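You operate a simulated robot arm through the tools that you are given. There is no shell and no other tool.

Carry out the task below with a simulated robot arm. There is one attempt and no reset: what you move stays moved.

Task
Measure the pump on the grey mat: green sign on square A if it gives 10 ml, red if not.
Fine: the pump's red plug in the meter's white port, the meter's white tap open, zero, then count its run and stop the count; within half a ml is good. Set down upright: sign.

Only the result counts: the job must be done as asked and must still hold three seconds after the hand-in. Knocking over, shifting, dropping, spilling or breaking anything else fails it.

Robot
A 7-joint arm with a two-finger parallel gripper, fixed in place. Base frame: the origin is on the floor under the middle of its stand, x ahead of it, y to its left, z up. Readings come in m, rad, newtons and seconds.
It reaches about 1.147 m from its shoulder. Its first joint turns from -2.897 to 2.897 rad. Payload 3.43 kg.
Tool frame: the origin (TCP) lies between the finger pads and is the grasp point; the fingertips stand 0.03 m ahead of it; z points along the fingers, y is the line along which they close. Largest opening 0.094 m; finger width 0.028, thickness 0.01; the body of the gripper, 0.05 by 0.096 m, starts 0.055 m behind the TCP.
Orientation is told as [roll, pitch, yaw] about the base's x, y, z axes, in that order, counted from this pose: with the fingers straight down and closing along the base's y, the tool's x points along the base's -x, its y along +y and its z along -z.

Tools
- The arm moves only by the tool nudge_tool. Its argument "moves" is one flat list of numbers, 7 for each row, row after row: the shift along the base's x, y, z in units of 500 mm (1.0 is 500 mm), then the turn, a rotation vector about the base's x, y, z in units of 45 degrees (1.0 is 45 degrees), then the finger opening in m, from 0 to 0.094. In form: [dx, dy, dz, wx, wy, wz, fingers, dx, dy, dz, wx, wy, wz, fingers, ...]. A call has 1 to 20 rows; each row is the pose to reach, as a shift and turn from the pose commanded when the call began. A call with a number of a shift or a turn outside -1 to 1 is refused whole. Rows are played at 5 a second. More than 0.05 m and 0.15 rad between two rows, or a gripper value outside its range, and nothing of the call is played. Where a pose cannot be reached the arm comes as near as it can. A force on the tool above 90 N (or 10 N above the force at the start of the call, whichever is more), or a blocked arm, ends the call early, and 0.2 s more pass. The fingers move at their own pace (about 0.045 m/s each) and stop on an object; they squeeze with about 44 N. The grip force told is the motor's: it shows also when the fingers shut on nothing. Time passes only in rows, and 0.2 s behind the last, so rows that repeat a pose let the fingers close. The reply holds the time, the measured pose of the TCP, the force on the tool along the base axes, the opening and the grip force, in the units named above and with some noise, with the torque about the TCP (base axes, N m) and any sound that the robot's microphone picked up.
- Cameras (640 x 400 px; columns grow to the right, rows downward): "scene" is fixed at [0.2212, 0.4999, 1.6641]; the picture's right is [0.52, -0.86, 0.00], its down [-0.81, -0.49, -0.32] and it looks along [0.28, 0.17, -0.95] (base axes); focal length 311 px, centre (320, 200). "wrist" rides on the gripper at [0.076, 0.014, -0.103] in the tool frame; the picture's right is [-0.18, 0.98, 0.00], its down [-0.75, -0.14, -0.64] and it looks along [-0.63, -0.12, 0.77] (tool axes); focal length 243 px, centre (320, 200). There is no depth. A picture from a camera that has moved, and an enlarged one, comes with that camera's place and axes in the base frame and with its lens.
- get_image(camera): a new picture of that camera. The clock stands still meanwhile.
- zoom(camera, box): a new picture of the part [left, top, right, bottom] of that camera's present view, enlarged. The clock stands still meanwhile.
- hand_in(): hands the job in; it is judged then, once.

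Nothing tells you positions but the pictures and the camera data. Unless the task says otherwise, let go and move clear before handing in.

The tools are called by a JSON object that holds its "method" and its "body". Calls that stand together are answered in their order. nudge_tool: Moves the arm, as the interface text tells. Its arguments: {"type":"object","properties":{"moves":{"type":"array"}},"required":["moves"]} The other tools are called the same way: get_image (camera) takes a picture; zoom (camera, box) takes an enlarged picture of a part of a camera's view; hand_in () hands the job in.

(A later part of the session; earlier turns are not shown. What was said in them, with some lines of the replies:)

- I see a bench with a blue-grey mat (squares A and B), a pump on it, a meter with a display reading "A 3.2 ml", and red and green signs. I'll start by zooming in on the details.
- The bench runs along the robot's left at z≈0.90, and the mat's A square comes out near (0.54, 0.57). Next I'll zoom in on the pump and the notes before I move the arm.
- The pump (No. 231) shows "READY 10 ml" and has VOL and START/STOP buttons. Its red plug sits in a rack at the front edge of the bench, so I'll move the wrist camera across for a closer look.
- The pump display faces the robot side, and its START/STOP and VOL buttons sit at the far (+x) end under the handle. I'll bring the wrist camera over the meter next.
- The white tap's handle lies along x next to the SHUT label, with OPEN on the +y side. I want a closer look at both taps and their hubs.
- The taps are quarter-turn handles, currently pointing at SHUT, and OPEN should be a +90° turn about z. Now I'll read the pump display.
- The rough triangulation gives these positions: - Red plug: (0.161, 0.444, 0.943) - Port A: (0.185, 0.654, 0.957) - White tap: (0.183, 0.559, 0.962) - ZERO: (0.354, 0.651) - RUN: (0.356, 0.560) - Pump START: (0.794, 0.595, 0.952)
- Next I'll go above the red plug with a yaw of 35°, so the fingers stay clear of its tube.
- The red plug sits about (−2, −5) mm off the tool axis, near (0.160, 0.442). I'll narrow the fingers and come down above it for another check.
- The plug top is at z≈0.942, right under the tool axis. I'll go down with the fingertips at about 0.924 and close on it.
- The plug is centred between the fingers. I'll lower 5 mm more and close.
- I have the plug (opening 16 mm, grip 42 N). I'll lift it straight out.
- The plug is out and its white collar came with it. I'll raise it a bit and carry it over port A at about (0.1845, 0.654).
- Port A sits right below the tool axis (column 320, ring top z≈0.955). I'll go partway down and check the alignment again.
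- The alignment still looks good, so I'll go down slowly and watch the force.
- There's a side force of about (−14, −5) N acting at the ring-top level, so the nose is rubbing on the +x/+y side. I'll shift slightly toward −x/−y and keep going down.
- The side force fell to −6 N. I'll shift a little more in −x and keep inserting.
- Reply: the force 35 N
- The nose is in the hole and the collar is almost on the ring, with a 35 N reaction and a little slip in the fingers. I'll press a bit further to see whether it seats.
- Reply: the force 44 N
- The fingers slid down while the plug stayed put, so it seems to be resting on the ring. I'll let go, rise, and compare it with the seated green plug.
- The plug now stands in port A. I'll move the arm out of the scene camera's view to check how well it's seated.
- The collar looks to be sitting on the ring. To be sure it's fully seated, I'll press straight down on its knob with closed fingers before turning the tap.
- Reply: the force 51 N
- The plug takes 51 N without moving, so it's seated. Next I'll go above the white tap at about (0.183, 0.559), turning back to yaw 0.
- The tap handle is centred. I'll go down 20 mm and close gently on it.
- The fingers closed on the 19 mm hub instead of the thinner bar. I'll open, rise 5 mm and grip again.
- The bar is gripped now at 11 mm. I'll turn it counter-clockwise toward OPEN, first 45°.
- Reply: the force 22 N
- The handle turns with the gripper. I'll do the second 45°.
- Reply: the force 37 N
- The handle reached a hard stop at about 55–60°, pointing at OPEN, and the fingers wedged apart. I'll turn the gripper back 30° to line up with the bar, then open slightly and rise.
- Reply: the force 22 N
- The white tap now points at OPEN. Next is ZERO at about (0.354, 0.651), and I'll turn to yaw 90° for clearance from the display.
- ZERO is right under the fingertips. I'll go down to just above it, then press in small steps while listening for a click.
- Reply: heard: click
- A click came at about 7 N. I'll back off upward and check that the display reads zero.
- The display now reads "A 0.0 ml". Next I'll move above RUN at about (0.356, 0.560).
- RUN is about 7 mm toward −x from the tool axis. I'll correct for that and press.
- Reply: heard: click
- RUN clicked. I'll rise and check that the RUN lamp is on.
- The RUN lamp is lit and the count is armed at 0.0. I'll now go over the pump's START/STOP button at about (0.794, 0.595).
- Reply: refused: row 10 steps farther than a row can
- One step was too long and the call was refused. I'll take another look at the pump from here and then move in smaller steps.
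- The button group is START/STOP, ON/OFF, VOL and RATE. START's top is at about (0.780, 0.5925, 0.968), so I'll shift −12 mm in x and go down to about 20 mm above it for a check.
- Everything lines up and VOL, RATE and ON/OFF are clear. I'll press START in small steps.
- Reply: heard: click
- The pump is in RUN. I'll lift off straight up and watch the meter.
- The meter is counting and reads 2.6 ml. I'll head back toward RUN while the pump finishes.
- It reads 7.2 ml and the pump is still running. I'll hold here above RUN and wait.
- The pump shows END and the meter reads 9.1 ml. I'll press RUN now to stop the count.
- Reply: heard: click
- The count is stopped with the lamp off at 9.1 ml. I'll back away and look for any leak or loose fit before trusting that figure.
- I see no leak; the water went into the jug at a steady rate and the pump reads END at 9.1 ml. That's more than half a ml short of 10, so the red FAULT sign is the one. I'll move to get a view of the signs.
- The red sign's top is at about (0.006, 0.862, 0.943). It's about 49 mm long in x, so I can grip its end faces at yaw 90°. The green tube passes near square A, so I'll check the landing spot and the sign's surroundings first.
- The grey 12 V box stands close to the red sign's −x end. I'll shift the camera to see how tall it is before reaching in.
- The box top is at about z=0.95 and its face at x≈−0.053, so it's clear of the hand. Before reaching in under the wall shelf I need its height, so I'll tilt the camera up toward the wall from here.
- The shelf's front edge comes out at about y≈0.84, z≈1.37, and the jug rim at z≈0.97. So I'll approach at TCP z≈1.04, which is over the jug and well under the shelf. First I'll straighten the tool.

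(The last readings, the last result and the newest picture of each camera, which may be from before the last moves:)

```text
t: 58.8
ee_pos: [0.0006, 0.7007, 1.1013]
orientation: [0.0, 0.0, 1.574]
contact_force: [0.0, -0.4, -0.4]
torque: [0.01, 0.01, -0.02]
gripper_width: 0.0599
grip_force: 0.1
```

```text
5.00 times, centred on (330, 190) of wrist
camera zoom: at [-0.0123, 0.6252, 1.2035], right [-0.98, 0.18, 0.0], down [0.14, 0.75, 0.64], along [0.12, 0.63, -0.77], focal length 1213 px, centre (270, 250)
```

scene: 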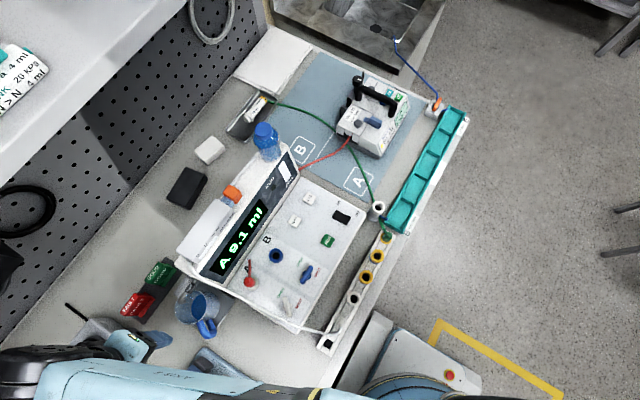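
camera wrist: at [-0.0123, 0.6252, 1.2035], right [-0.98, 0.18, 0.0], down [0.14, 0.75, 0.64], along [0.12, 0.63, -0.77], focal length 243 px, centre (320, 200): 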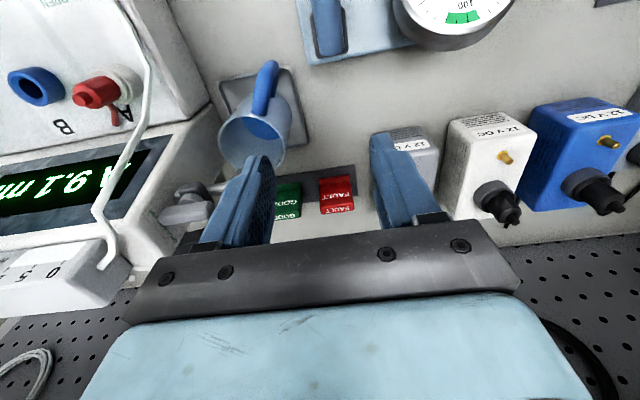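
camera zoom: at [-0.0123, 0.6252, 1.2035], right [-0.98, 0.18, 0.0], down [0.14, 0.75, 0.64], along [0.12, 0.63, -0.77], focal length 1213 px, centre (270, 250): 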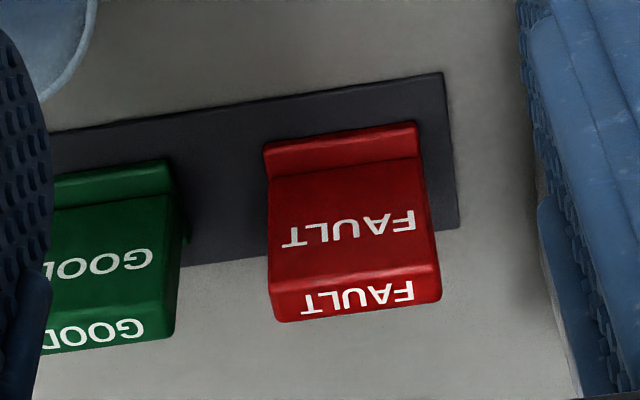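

{"method": "nudge_tool", "body": {"moves": [0.003, 0.076, -0.03, 0, 0, 0, 0.07, 0.005, 0.152, -0.06, 0, 0, 0, 0.07, 0.008, 0.228, -0.09, 0, 0, 0, 0.07, 0.01, 0.305, -0.12, 0, 0, 0, 0.07, 0.01, 0.305, -0.12, 0, 0, 0, 0.07]}}

{"method": "get_image", "body": {"camera": "wrist"}}

{"method": "zoom", "body": {"camera": "wrist", "box": [250, 60, 390, 220]}}

{"method": "get_image", "body": {"camera": "scene"}}

```text
t: 60.0
ee_pos: [0.0065, 0.8534, 1.0402]
orientation: [-0.001, 0.0, 1.572]
contact_force: [-0.6, -0.4, -0.3]
torque: [0.01, -0.01, -0.02]
gripper_width: 0.07
grip_force: 0.0
```

```text
taken
camera wrist: at [-0.0065, 0.7768, 1.1422], right [-0.98, 0.18, 0.0], down [0.14, 0.75, 0.64], along [0.12, 0.63, -0.77], focal length 243 px, centre (320, 200)
```

wrist: 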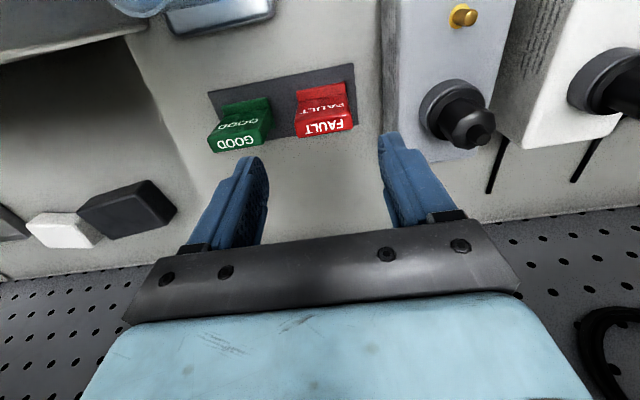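

```text
2.50 times, centred on (320, 140) of wrist
camera zoom: at [-0.0065, 0.7768, 1.1422], right [-0.98, 0.18, 0.0], down [0.14, 0.75, 0.64], along [0.12, 0.63, -0.77], focal length 606 px, centre (320, 350)
```

zoom: 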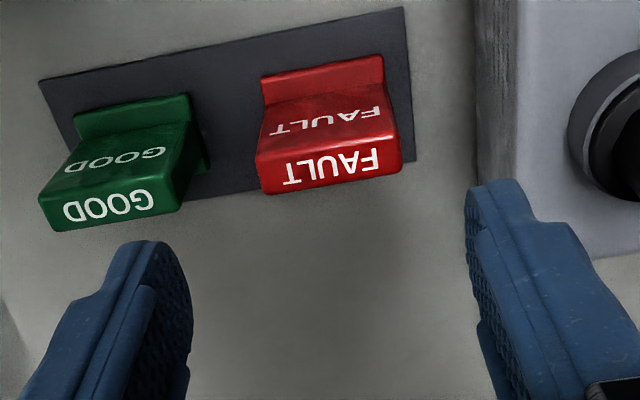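

```text
taken
```

scene: 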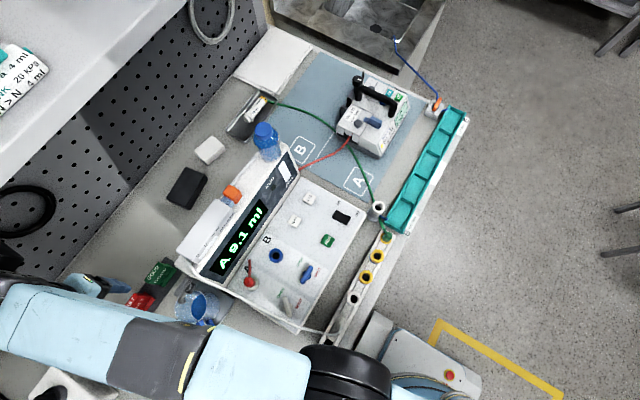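

The sign is centred between the fingers. I'll go down until the tips are a few mm above the strip, then close on the end faces.

{"method": "nudge_tool", "body": {"moves": [-0.004, 0, -0.06, 0, 0, 0, 0.07, -0.004, 0, -0.12, 0, 0, 0, 0.07, -0.004, 0, -0.17, 0, 0, 0, 0.07, -0.004, 0, -0.188, 0, 0, 0, 0.07, -0.004, 0, -0.188, 0, 0, 0, 0.07]}}

{"method": "get_image", "body": {"camera": "wrist"}}

{"method": "zoom", "body": {"camera": "wrist", "box": [230, 80, 410, 230]}}

```text
t: 61.2
ee_pos: [0.005, 0.8522, 0.947]
orientation: [0.001, 0.0, 1.573]
contact_force: [-0.1, 1.0, -0.1]
torque: [0.02, -0.01, 0.0]
gripper_width: 0.07
grip_force: 0.0
```

```text
taken
camera wrist: at [-0.0073, 0.7761, 1.0494], right [-0.98, 0.18, 0.0], down [0.14, 0.75, 0.64], along [0.12, 0.63, -0.77], focal length 243 px, centre (320, 200)
```

wrist: 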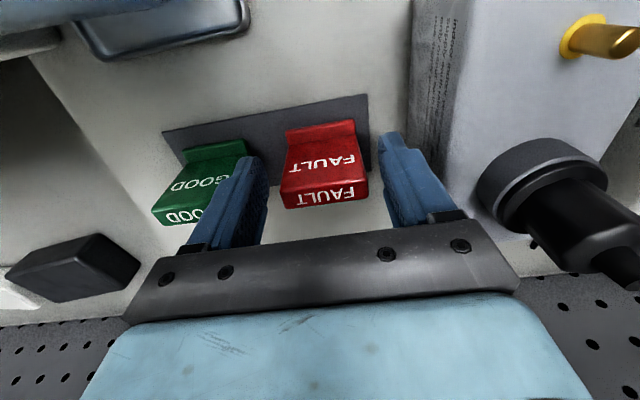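

```text
2.67 times, centred on (320, 155) of wrist
camera zoom: at [-0.0073, 0.7761, 1.0494], right [-0.98, 0.18, 0.0], down [0.14, 0.75, 0.64], along [0.12, 0.63, -0.77], focal length 647 px, centre (320, 320)
```

zoom: 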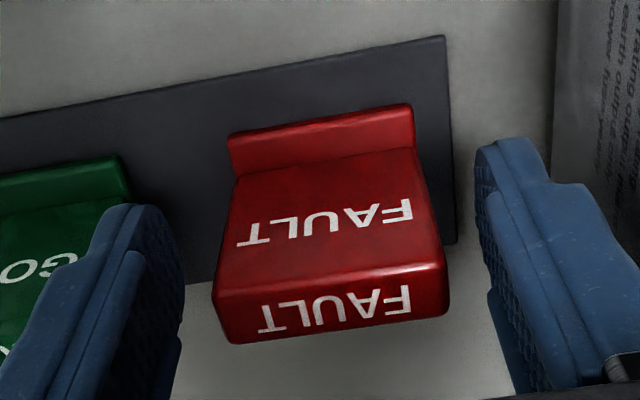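

{"method": "nudge_tool", "body": {"moves": [0, 0, 0, 0, 0, 0, 0.055, 0, 0, 0, 0, 0, 0, 0.04, 0, 0, 0, 0, 0, 0, 0.0, 0, 0, 0, 0, 0, 0, 0.0]}}

{"method": "zoom", "body": {"camera": "wrist", "box": [230, 80, 410, 230]}}

```text
t: 62.2
ee_pos: [0.0049, 0.8527, 0.9478]
orientation: [-0.001, -0.001, 1.571]
contact_force: [-1.9, 3.0, 15.0]
torque: [0.31, 0.19, 0.03]
gripper_width: 0.0489
grip_force: 44.4
```

```text
2.67 times, centred on (320, 155) of wrist
camera zoom: at [-0.0076, 0.7759, 1.0509], right [-0.98, 0.18, 0.0], down [0.14, 0.75, 0.64], along [0.12, 0.63, -0.77], focal length 647 px, centre (320, 320)
```

zoom: 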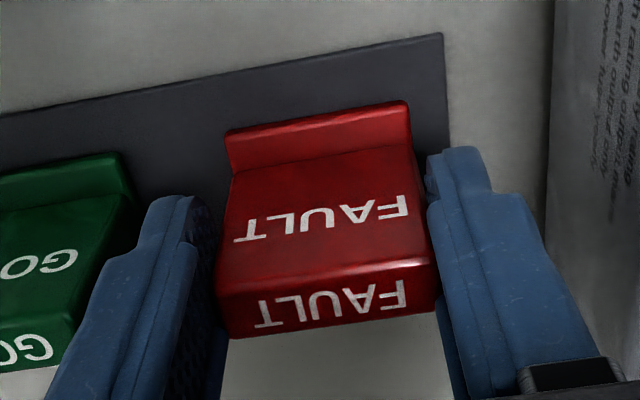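

It's gripped at 48.9 mm. I'll lift gently.

{"method": "nudge_tool", "body": {"moves": [0, 0, 0.03, 0, 0, 0, 0.0, 0, 0, 0.08, 0, 0, 0, 0.0, 0, 0, 0.13, 0, 0, 0, 0.0]}}

{"method": "get_image", "body": {"camera": "wrist"}}

{"method": "zoom", "body": {"camera": "wrist", "box": [230, 80, 410, 230]}}

```text
t: 63.0
ee_pos: [0.0049, 0.8523, 1.0135]
orientation: [0.0, 0.001, 1.574]
contact_force: [-0.4, 0.2, -1.7]
torque: [-0.02, 0.01, 0.03]
gripper_width: 0.0486
grip_force: 44.4
```

```text
taken
camera wrist: at [-0.008, 0.7767, 1.1155], right [-0.98, 0.18, 0.0], down [0.14, 0.76, 0.64], along [0.12, 0.63, -0.77], focal length 243 px, centre (320, 200)
```

wrist: 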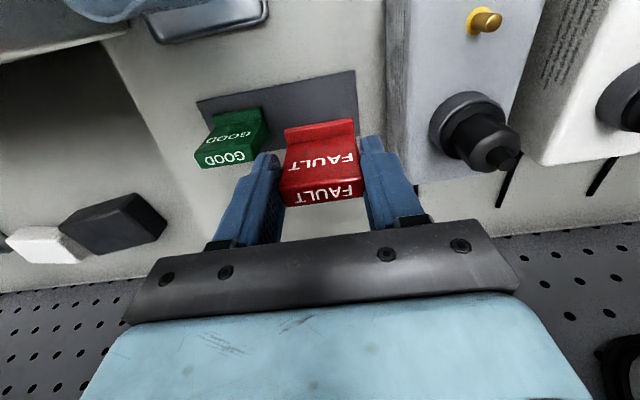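

```text
2.67 times, centred on (320, 155) of wrist
camera zoom: at [-0.008, 0.7767, 1.1155], right [-0.98, 0.18, 0.0], down [0.14, 0.76, 0.64], along [0.12, 0.63, -0.77], focal length 647 px, centre (320, 320)
```

zoom: 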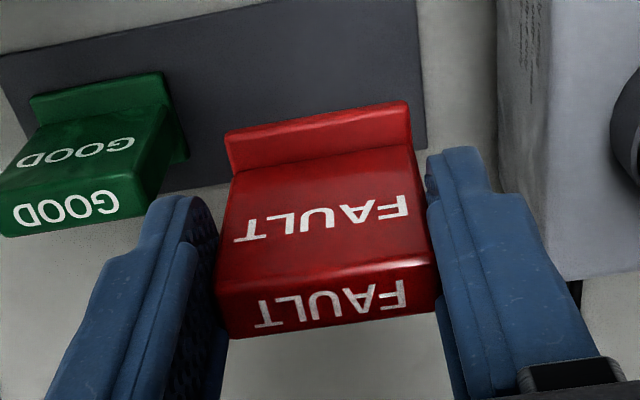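

The sign is held firmly and level. I'll carry it back over the jug's edge and out from under the shelf.

{"method": "nudge_tool", "body": {"moves": [0, -0.05, 0.05, 0, 0, 0, 0, 0, -0.12, 0.1, 0, 0, 0, 0, 0, -0.19, 0.15, 0, 0, 0, 0, 0, -0.27, 0.2, 0, 0, 0, 0, 0, -0.35, 0.25, 0, 0, 0, 0, 0.02, -0.43, 0.3, 0, 0, 0, 0, 0.06, -0.51, 0.33, 0, 0, 0, 0, 0.12, -0.58, 0.35, 0, 0, 0, 0]}}

{"method": "get_image", "body": {"camera": "scene"}}

{"method": "get_image", "body": {"camera": "wrist"}}

```text
t: 64.8
ee_pos: [0.0649, 0.5598, 1.1861]
orientation: [-0.001, 0.002, 1.574]
contact_force: [0.4, 0.9, -1.1]
torque: [-0.03, -0.01, -0.03]
gripper_width: 0.0484
grip_force: 44.1
```

```text
taken
```

scene: 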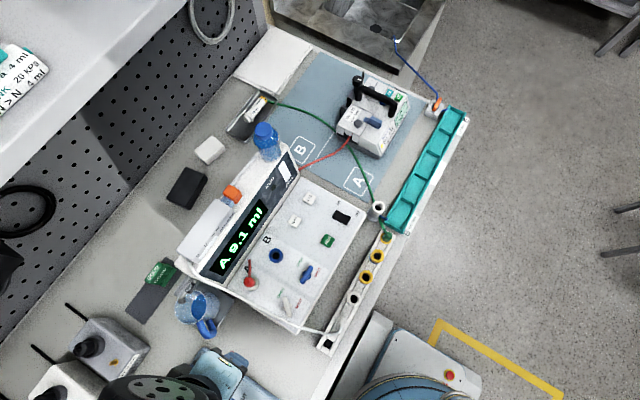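

```text
taken
camera wrist: at [0.0526, 0.4846, 1.2882], right [-0.98, 0.18, 0.0], down [0.14, 0.75, 0.64], along [0.12, 0.63, -0.77], focal length 243 px, centre (320, 200)
```

wrist: 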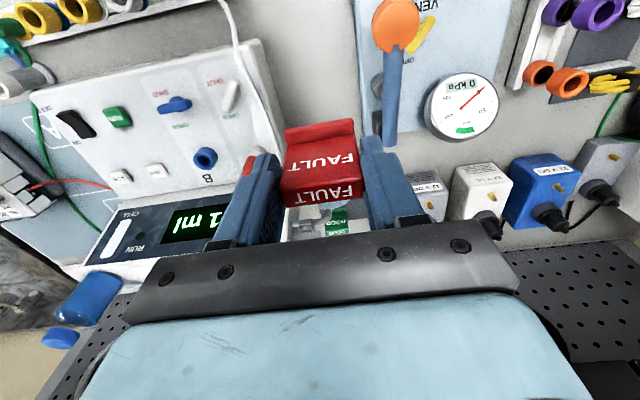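

Next I'll carry the sign along x to above square A at about (0.535, 0.581).

{"method": "nudge_tool", "body": {"moves": [0.085, 0.004, 0, 0, 0, 0, 0, 0.171, 0.008, 0, 0, 0, 0, 0, 0.256, 0.012, 0, 0, 0, 0, 0, 0.342, 0.016, 0, 0, 0, 0, 0, 0.427, 0.02, 0, 0, 0, 0, 0, 0.513, 0.024, 0, 0, 0, 0, 0, 0.598, 0.028, 0, 0, 0, 0, 0, 0.684, 0.032, 0, 0, 0, 0, 0, 0.769, 0.036, 0, 0, 0, 0, 0, 0.855, 0.04, 0, 0, 0, 0, 0, 0.94, 0.042, 0, 0, 0, 0, 0, 0.94, 0.042, -0.08, 0, 0, 0, 0, 0.94, 0.042, -0.16, 0, 0, 0, 0]}}

{"method": "get_image", "body": {"camera": "scene"}}

{"method": "get_image", "body": {"camera": "wrist"}}

{"method": "zoom", "body": {"camera": "wrist", "box": [230, 40, 410, 230]}}

```text
t: 67.6
ee_pos: [0.5352, 0.5812, 1.108]
orientation: [0.001, 0.002, 1.572]
contact_force: [0.4, 0.0, -0.8]
torque: [0.01, 0.01, 0.03]
gripper_width: 0.0485
grip_force: 44.0
```

```text
taken
```

scene: 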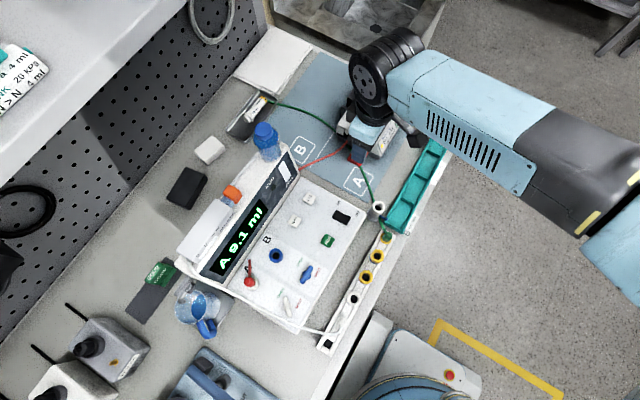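

```text
taken
camera wrist: at [0.5227, 0.5065, 1.2106], right [-0.98, 0.18, 0.0], down [0.14, 0.75, 0.64], along [0.12, 0.63, -0.77], focal length 243 px, centre (320, 200)
```

wrist: 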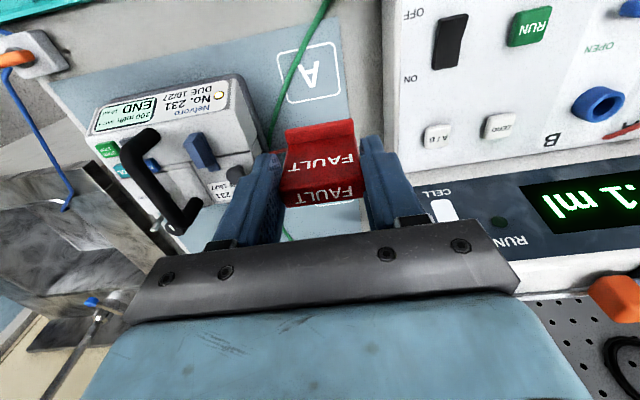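

```text
2.11 times, centred on (320, 135) of wrist
camera zoom: at [0.5227, 0.5065, 1.2106], right [-0.98, 0.18, 0.0], down [0.14, 0.75, 0.64], along [0.12, 0.63, -0.77], focal length 511 px, centre (320, 337)
```

zoom: 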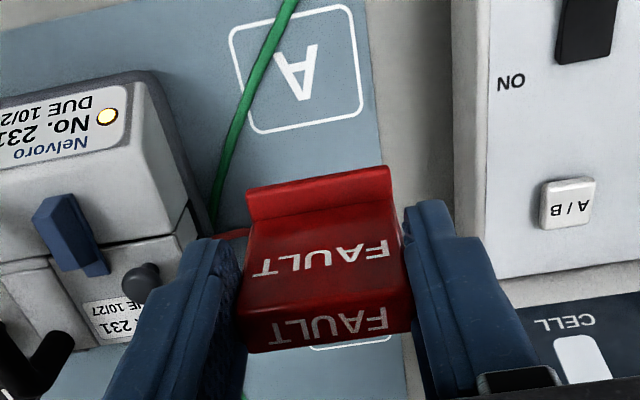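

From here square A's centre comes out near (0.548, 0.575). I'll correct by about +11 mm in x and −5 mm in y and lower to just above the mat.

{"method": "nudge_tool", "body": {"moves": [0.022, -0.01, -0.06, 0, 0, 0, 0, 0.022, -0.01, -0.14, 0, 0, 0, 0, 0.022, -0.01, -0.22, 0, 0, 0, 0, 0.022, -0.01, -0.28, 0, 0, 0, 0, 0.022, -0.01, -0.3, 0, 0, 0, 0]}}

{"method": "get_image", "body": {"camera": "wrist"}}

{"method": "zoom", "body": {"camera": "wrist", "box": [220, 60, 420, 230]}}

{"method": "zoom", "body": {"camera": "scene", "box": [320, 130, 420, 230]}}

```text
t: 68.8
ee_pos: [0.5466, 0.5786, 0.9581]
orientation: [0.0, 0.0, 1.576]
contact_force: [-0.5, -0.4, -0.6]
torque: [-0.01, -0.01, -0.01]
gripper_width: 0.0487
grip_force: 44.4
```

```text
taken
camera wrist: at [0.5323, 0.5027, 1.0597], right [-0.98, 0.18, 0.0], down [0.14, 0.75, 0.64], along [0.12, 0.63, -0.77], focal length 243 px, centre (320, 200)
```

wrist: 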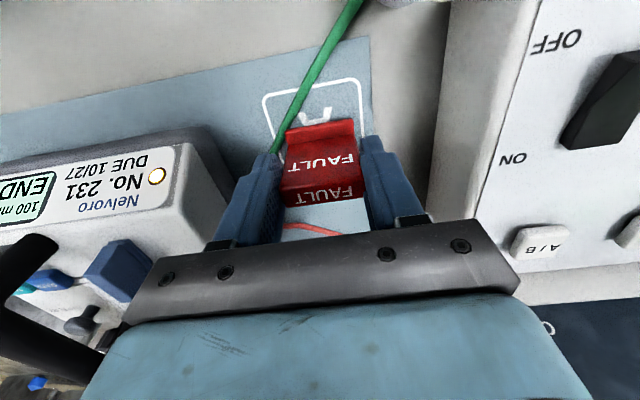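

```text
2.35 times, centred on (320, 145) of wrist
camera zoom: at [0.5323, 0.5027, 1.0597], right [-0.98, 0.18, 0.0], down [0.14, 0.75, 0.64], along [0.12, 0.63, -0.77], focal length 571 px, centre (320, 329)
```

zoom: 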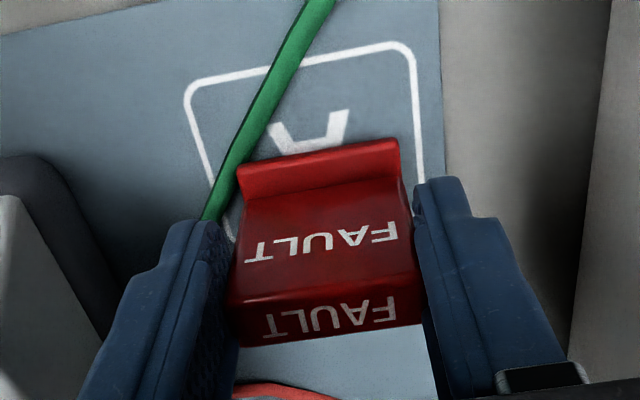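

```text
4.00 times, centred on (370, 180) of scene
camera zoom: at [0.2212, 0.4999, 1.6641], right [0.52, -0.86, 0.0], down [-0.81, -0.49, -0.32], along [0.28, 0.17, -0.95], focal length 1242 px, centre (120, 280)
```

zoom: 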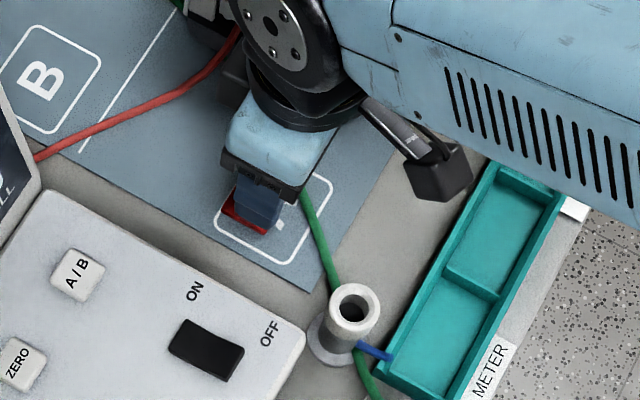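

The sign is slightly toward +y in the square and its corner is beside the green tube. I'll shift (−5, −6) mm, which stays inside the square and off the tube, then lower in small steps to touch the mat.

{"method": "nudge_tool", "body": {"moves": [-0.01, -0.012, 0, 0, 0, 0, 0, -0.01, -0.012, -0.006, 0, 0, 0, 0, -0.01, -0.012, -0.012, 0, 0, 0, 0, -0.01, -0.012, -0.016, 0, 0, 0, 0]}}

{"method": "zoom", "body": {"camera": "wrist", "box": [220, 60, 420, 230]}}

```text
t: 69.8
ee_pos: [0.5396, 0.5717, 0.9482]
orientation: [0.0, -0.001, 1.573]
contact_force: [-0.3, 0.0, -0.1]
torque: [0.01, -0.03, 0.02]
gripper_width: 0.0487
grip_force: 44.0
```

```text
2.35 times, centred on (320, 145) of wrist
camera zoom: at [0.5281, 0.4971, 1.0516], right [-0.98, 0.18, 0.0], down [0.14, 0.75, 0.64], along [0.12, 0.63, -0.77], focal length 571 px, centre (320, 329)
```

zoom: 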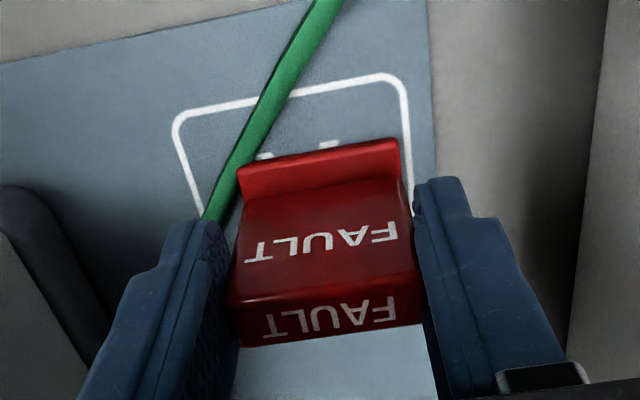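

{"method": "nudge_tool", "body": {"moves": [0, 0, -0.004, 0, 0, 0, 0, 0, 0, -0.008, 0, 0, 0, 0]}}

{"method": "zoom", "body": {"camera": "wrist", "box": [220, 60, 420, 230]}}

```text
t: 70.4
ee_pos: [0.5416, 0.572, 0.9468]
orientation: [-0.002, -0.004, 1.574]
contact_force: [-1.5, -3.7, 27.6]
torque: [0.03, 0.26, 0.02]
gripper_width: 0.0488
grip_force: 43.6
```

```text
2.35 times, centred on (320, 145) of wrist
camera zoom: at [0.5279, 0.4967, 1.0497], right [-0.98, 0.18, 0.0], down [0.14, 0.75, 0.64], along [0.12, 0.63, -0.76], focal length 571 px, centre (320, 329)
```

zoom: 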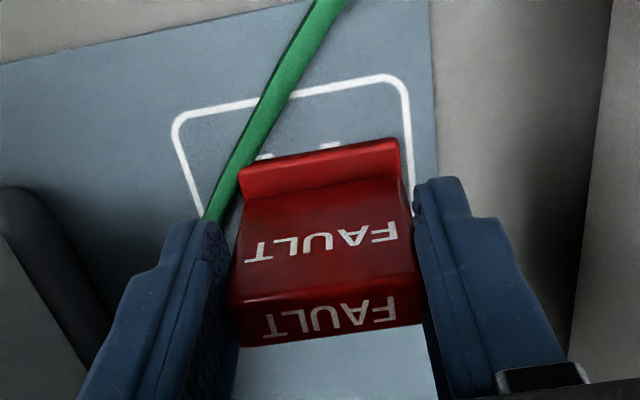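

The sign touched the mat at the same height it was picked up from (28 N). I'll relax the push and then open the fingers.

{"method": "nudge_tool", "body": {"moves": [0, 0, 0.005, 0, 0, 0, 0.0, 0, 0, 0.005, 0, 0, 0, 0.055, 0, 0, 0.005, 0, 0, 0, 0.065, 0, 0, 0.005, 0, 0, 0, 0.068]}}

{"method": "get_image", "body": {"camera": "wrist"}}

{"method": "zoom", "body": {"camera": "wrist", "box": [220, 60, 420, 230]}}

```text
t: 71.4
ee_pos: [0.5399, 0.5725, 0.9474]
orientation: [0.001, 0.001, 1.574]
contact_force: [0.5, -0.3, 2.0]
torque: [0.02, -0.06, -0.02]
gripper_width: 0.0679
grip_force: 0.3
```

```text
taken
camera wrist: at [0.5279, 0.4964, 1.0493], right [-0.98, 0.18, 0.0], down [0.14, 0.75, 0.64], along [0.12, 0.63, -0.77], focal length 243 px, centre (320, 200)
```

wrist: 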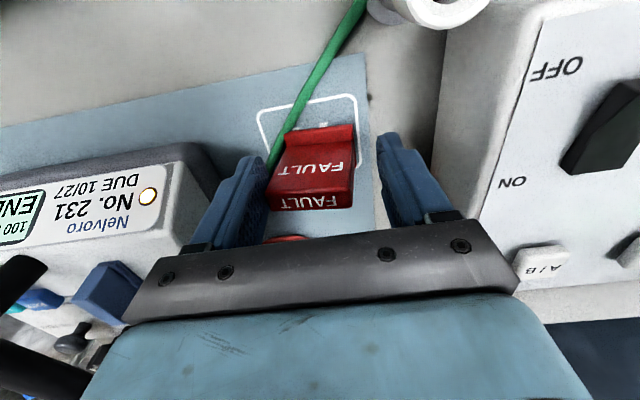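

```text
2.35 times, centred on (320, 145) of wrist
camera zoom: at [0.5279, 0.4964, 1.0493], right [-0.98, 0.18, 0.0], down [0.14, 0.75, 0.64], along [0.12, 0.63, -0.77], focal length 571 px, centre (320, 329)
```

zoom: 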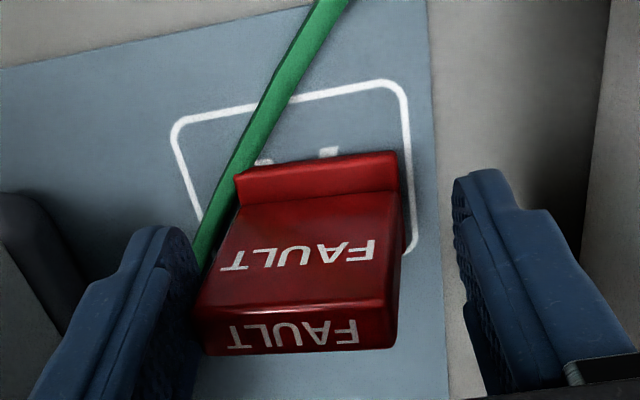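

The sign is down, but it turned a few degrees and sits near the +x finger. I'll open wider to be clear of it before rising.

{"method": "nudge_tool", "body": {"moves": [0, 0, 0.005, 0, 0, 0, 0.08, 0, 0, 0.005, 0, 0, 0, 0.086, 0, 0, 0.005, 0, 0, 0, 0.086]}}

{"method": "zoom", "body": {"camera": "wrist", "box": [220, 60, 420, 230]}}

{"method": "zoom", "body": {"camera": "scene", "box": [320, 130, 420, 230]}}

```text
t: 72.2
ee_pos: [0.5406, 0.572, 0.9507]
orientation: [0.0, 0.0, 1.573]
contact_force: [-0.1, -0.7, -1.6]
torque: [0.0, -0.03, -0.01]
gripper_width: 0.0858
grip_force: 0.1
```

```text
2.35 times, centred on (320, 145) of wrist
camera zoom: at [0.5282, 0.4966, 1.0528], right [-0.98, 0.18, 0.0], down [0.14, 0.75, 0.64], along [0.12, 0.63, -0.77], focal length 571 px, centre (320, 329)
```

zoom: 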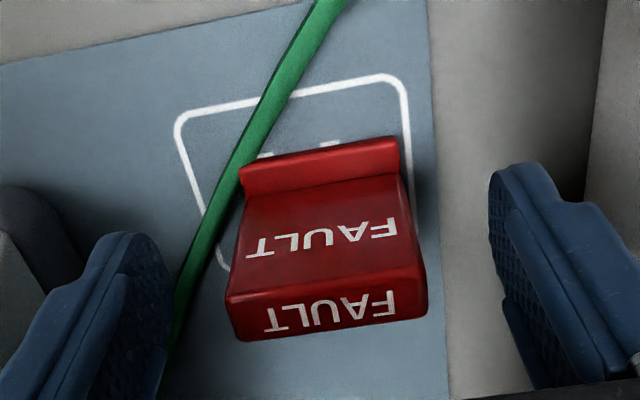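

```text
4.00 times, centred on (370, 180) of scene
camera zoom: at [0.2212, 0.4999, 1.6641], right [0.52, -0.86, 0.0], down [-0.81, -0.49, -0.32], along [0.28, 0.17, -0.95], focal length 1242 px, centre (120, 280)
```

zoom: 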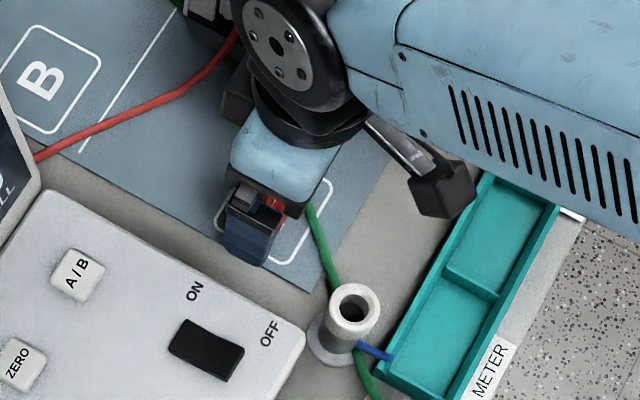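

The sign has settled back square and upright. I'll rise straight up, well clear, and look.

{"method": "nudge_tool", "body": {"moves": [0, 0, 0.04, 0, 0, 0, 0.086, 0, 0, 0.1, 0, 0, 0, 0.086, 0, 0, 0.18, 0, 0, 0, 0.086, 0, 0, 0.27, 0, 0, 0, 0.086, 0, -0.05, 0.35, 0, 0, 0, 0.086, 0, -0.12, 0.41, 0, 0, 0, 0.086, 0, -0.2, 0.46, 0, 0, 0, 0.086, -0.02, -0.28, 0.5, 0, 0, 0, 0.086]}}

{"method": "get_image", "body": {"camera": "scene"}}

{"method": "zoom", "body": {"camera": "scene", "box": [320, 130, 420, 230]}}

{"method": "get_image", "body": {"camera": "wrist"}}

```text
t: 74.0
ee_pos: [0.5321, 0.4333, 1.1982]
orientation: [0.001, 0.0, 1.573]
contact_force: [-0.5, 0.2, -0.6]
torque: [-0.08, 0.01, -0.01]
gripper_width: 0.0861
grip_force: 0.0
```

```text
taken
```

scene: 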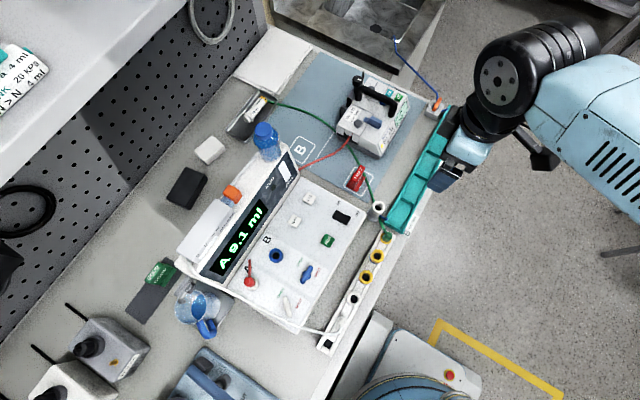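

```text
4.00 times, centred on (370, 180) of scene
camera zoom: at [0.2212, 0.4999, 1.6641], right [0.52, -0.86, 0.0], down [-0.81, -0.49, -0.32], along [0.28, 0.17, -0.95], focal length 1242 px, centre (120, 280)
```

zoom: 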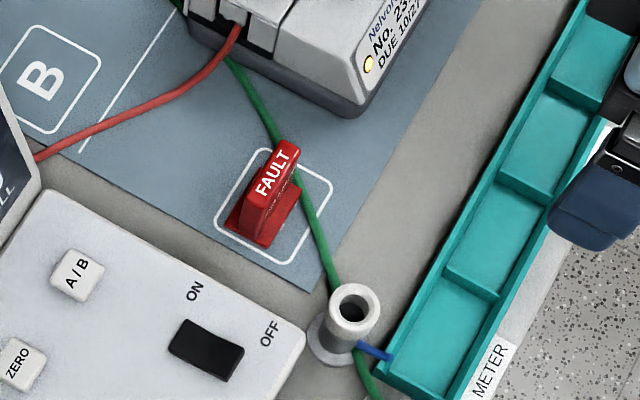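

```text
taken
camera wrist: at [0.5186, 0.3576, 1.3005], right [-0.98, 0.18, 0.0], down [0.14, 0.75, 0.64], along [0.12, 0.63, -0.77], focal length 243 px, centre (320, 200)
```

wrist: 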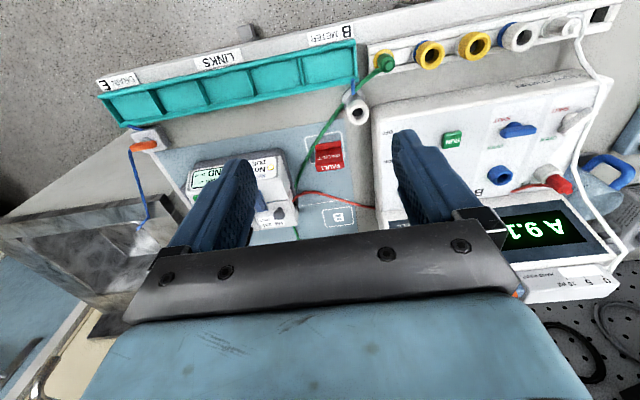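

{"method": "zoom", "body": {"camera": "scene", "box": [335, 155, 390, 210]}}

{"method": "zoom", "body": {"camera": "wrist", "box": [280, 110, 380, 240]}}

{"method": "zoom", "body": {"camera": "scene", "box": [120, 180, 330, 350]}}

```text
7.27 times, centred on (362, 182) of scene
camera zoom: at [0.2212, 0.4999, 1.6641], right [0.52, -0.86, 0.0], down [-0.81, -0.49, -0.32], along [0.28, 0.17, -0.95], focal length 2259 px, centre (11, 327)
```

zoom: 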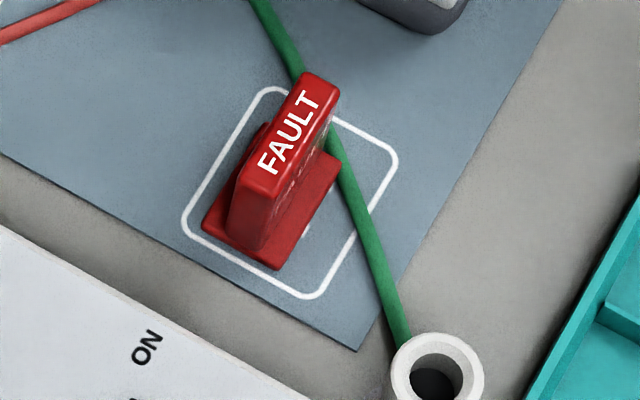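

```text
3.08 times, centred on (330, 175) of wrist
camera zoom: at [0.5186, 0.3576, 1.3005], right [-0.98, 0.18, 0.0], down [0.14, 0.75, 0.64], along [0.12, 0.63, -0.77], focal length 746 px, centre (289, 277)
```

zoom: 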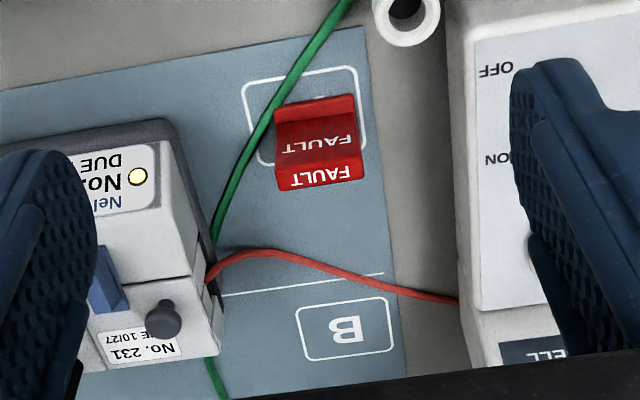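

```text
2.35 times, centred on (225, 265) of scene
camera zoom: at [0.2212, 0.4999, 1.6641], right [0.52, -0.86, 0.0], down [-0.81, -0.49, -0.32], along [0.28, 0.17, -0.95], focal length 731 px, centre (544, 47)
```

zoom: 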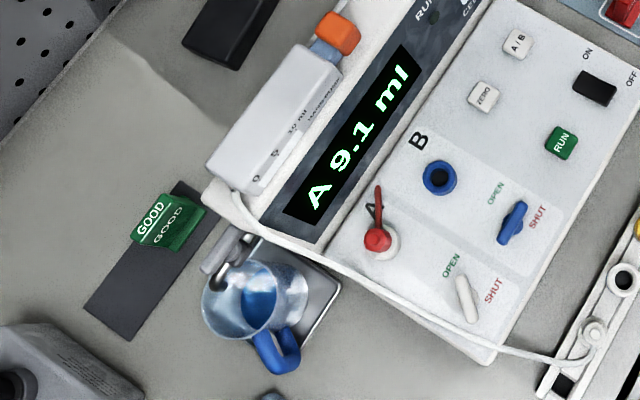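

The red FAULT sign stands upright inside square A, and the measured 9.1 ml is outside 10 ± 0.5. The count is stopped, nothing else was disturbed, and the arm is clear, so I'm handing in.

{"method": "hand_in", "body": {}}

```text
The job is handed in.
```

The pump measured 9.1 ml, which is outside 10 ± 0.5 ml, so I put the red FAULT sign on square A. The job is handed in; no verdict came back.

- **Connection:** The pump's red plug is in the meter's white port (A) and did not move under a 51 N push. The white tap is turned to its stop at OPEN.
- **Count:** I zeroed the meter to 0.0 ml and started the count before starting the pump. I stopped it after the pump showed END. The display stayed at 9.1 ml, the water ran into the jug, and I saw no leak.
- **Sign:** It stands upright inside the square, about 8 mm off centre and beside the green tube.

I ran the pump once and did not repeat the measurement. The plug sits about 2 mm off the port's axis. I saw no sign that this affected the reading.
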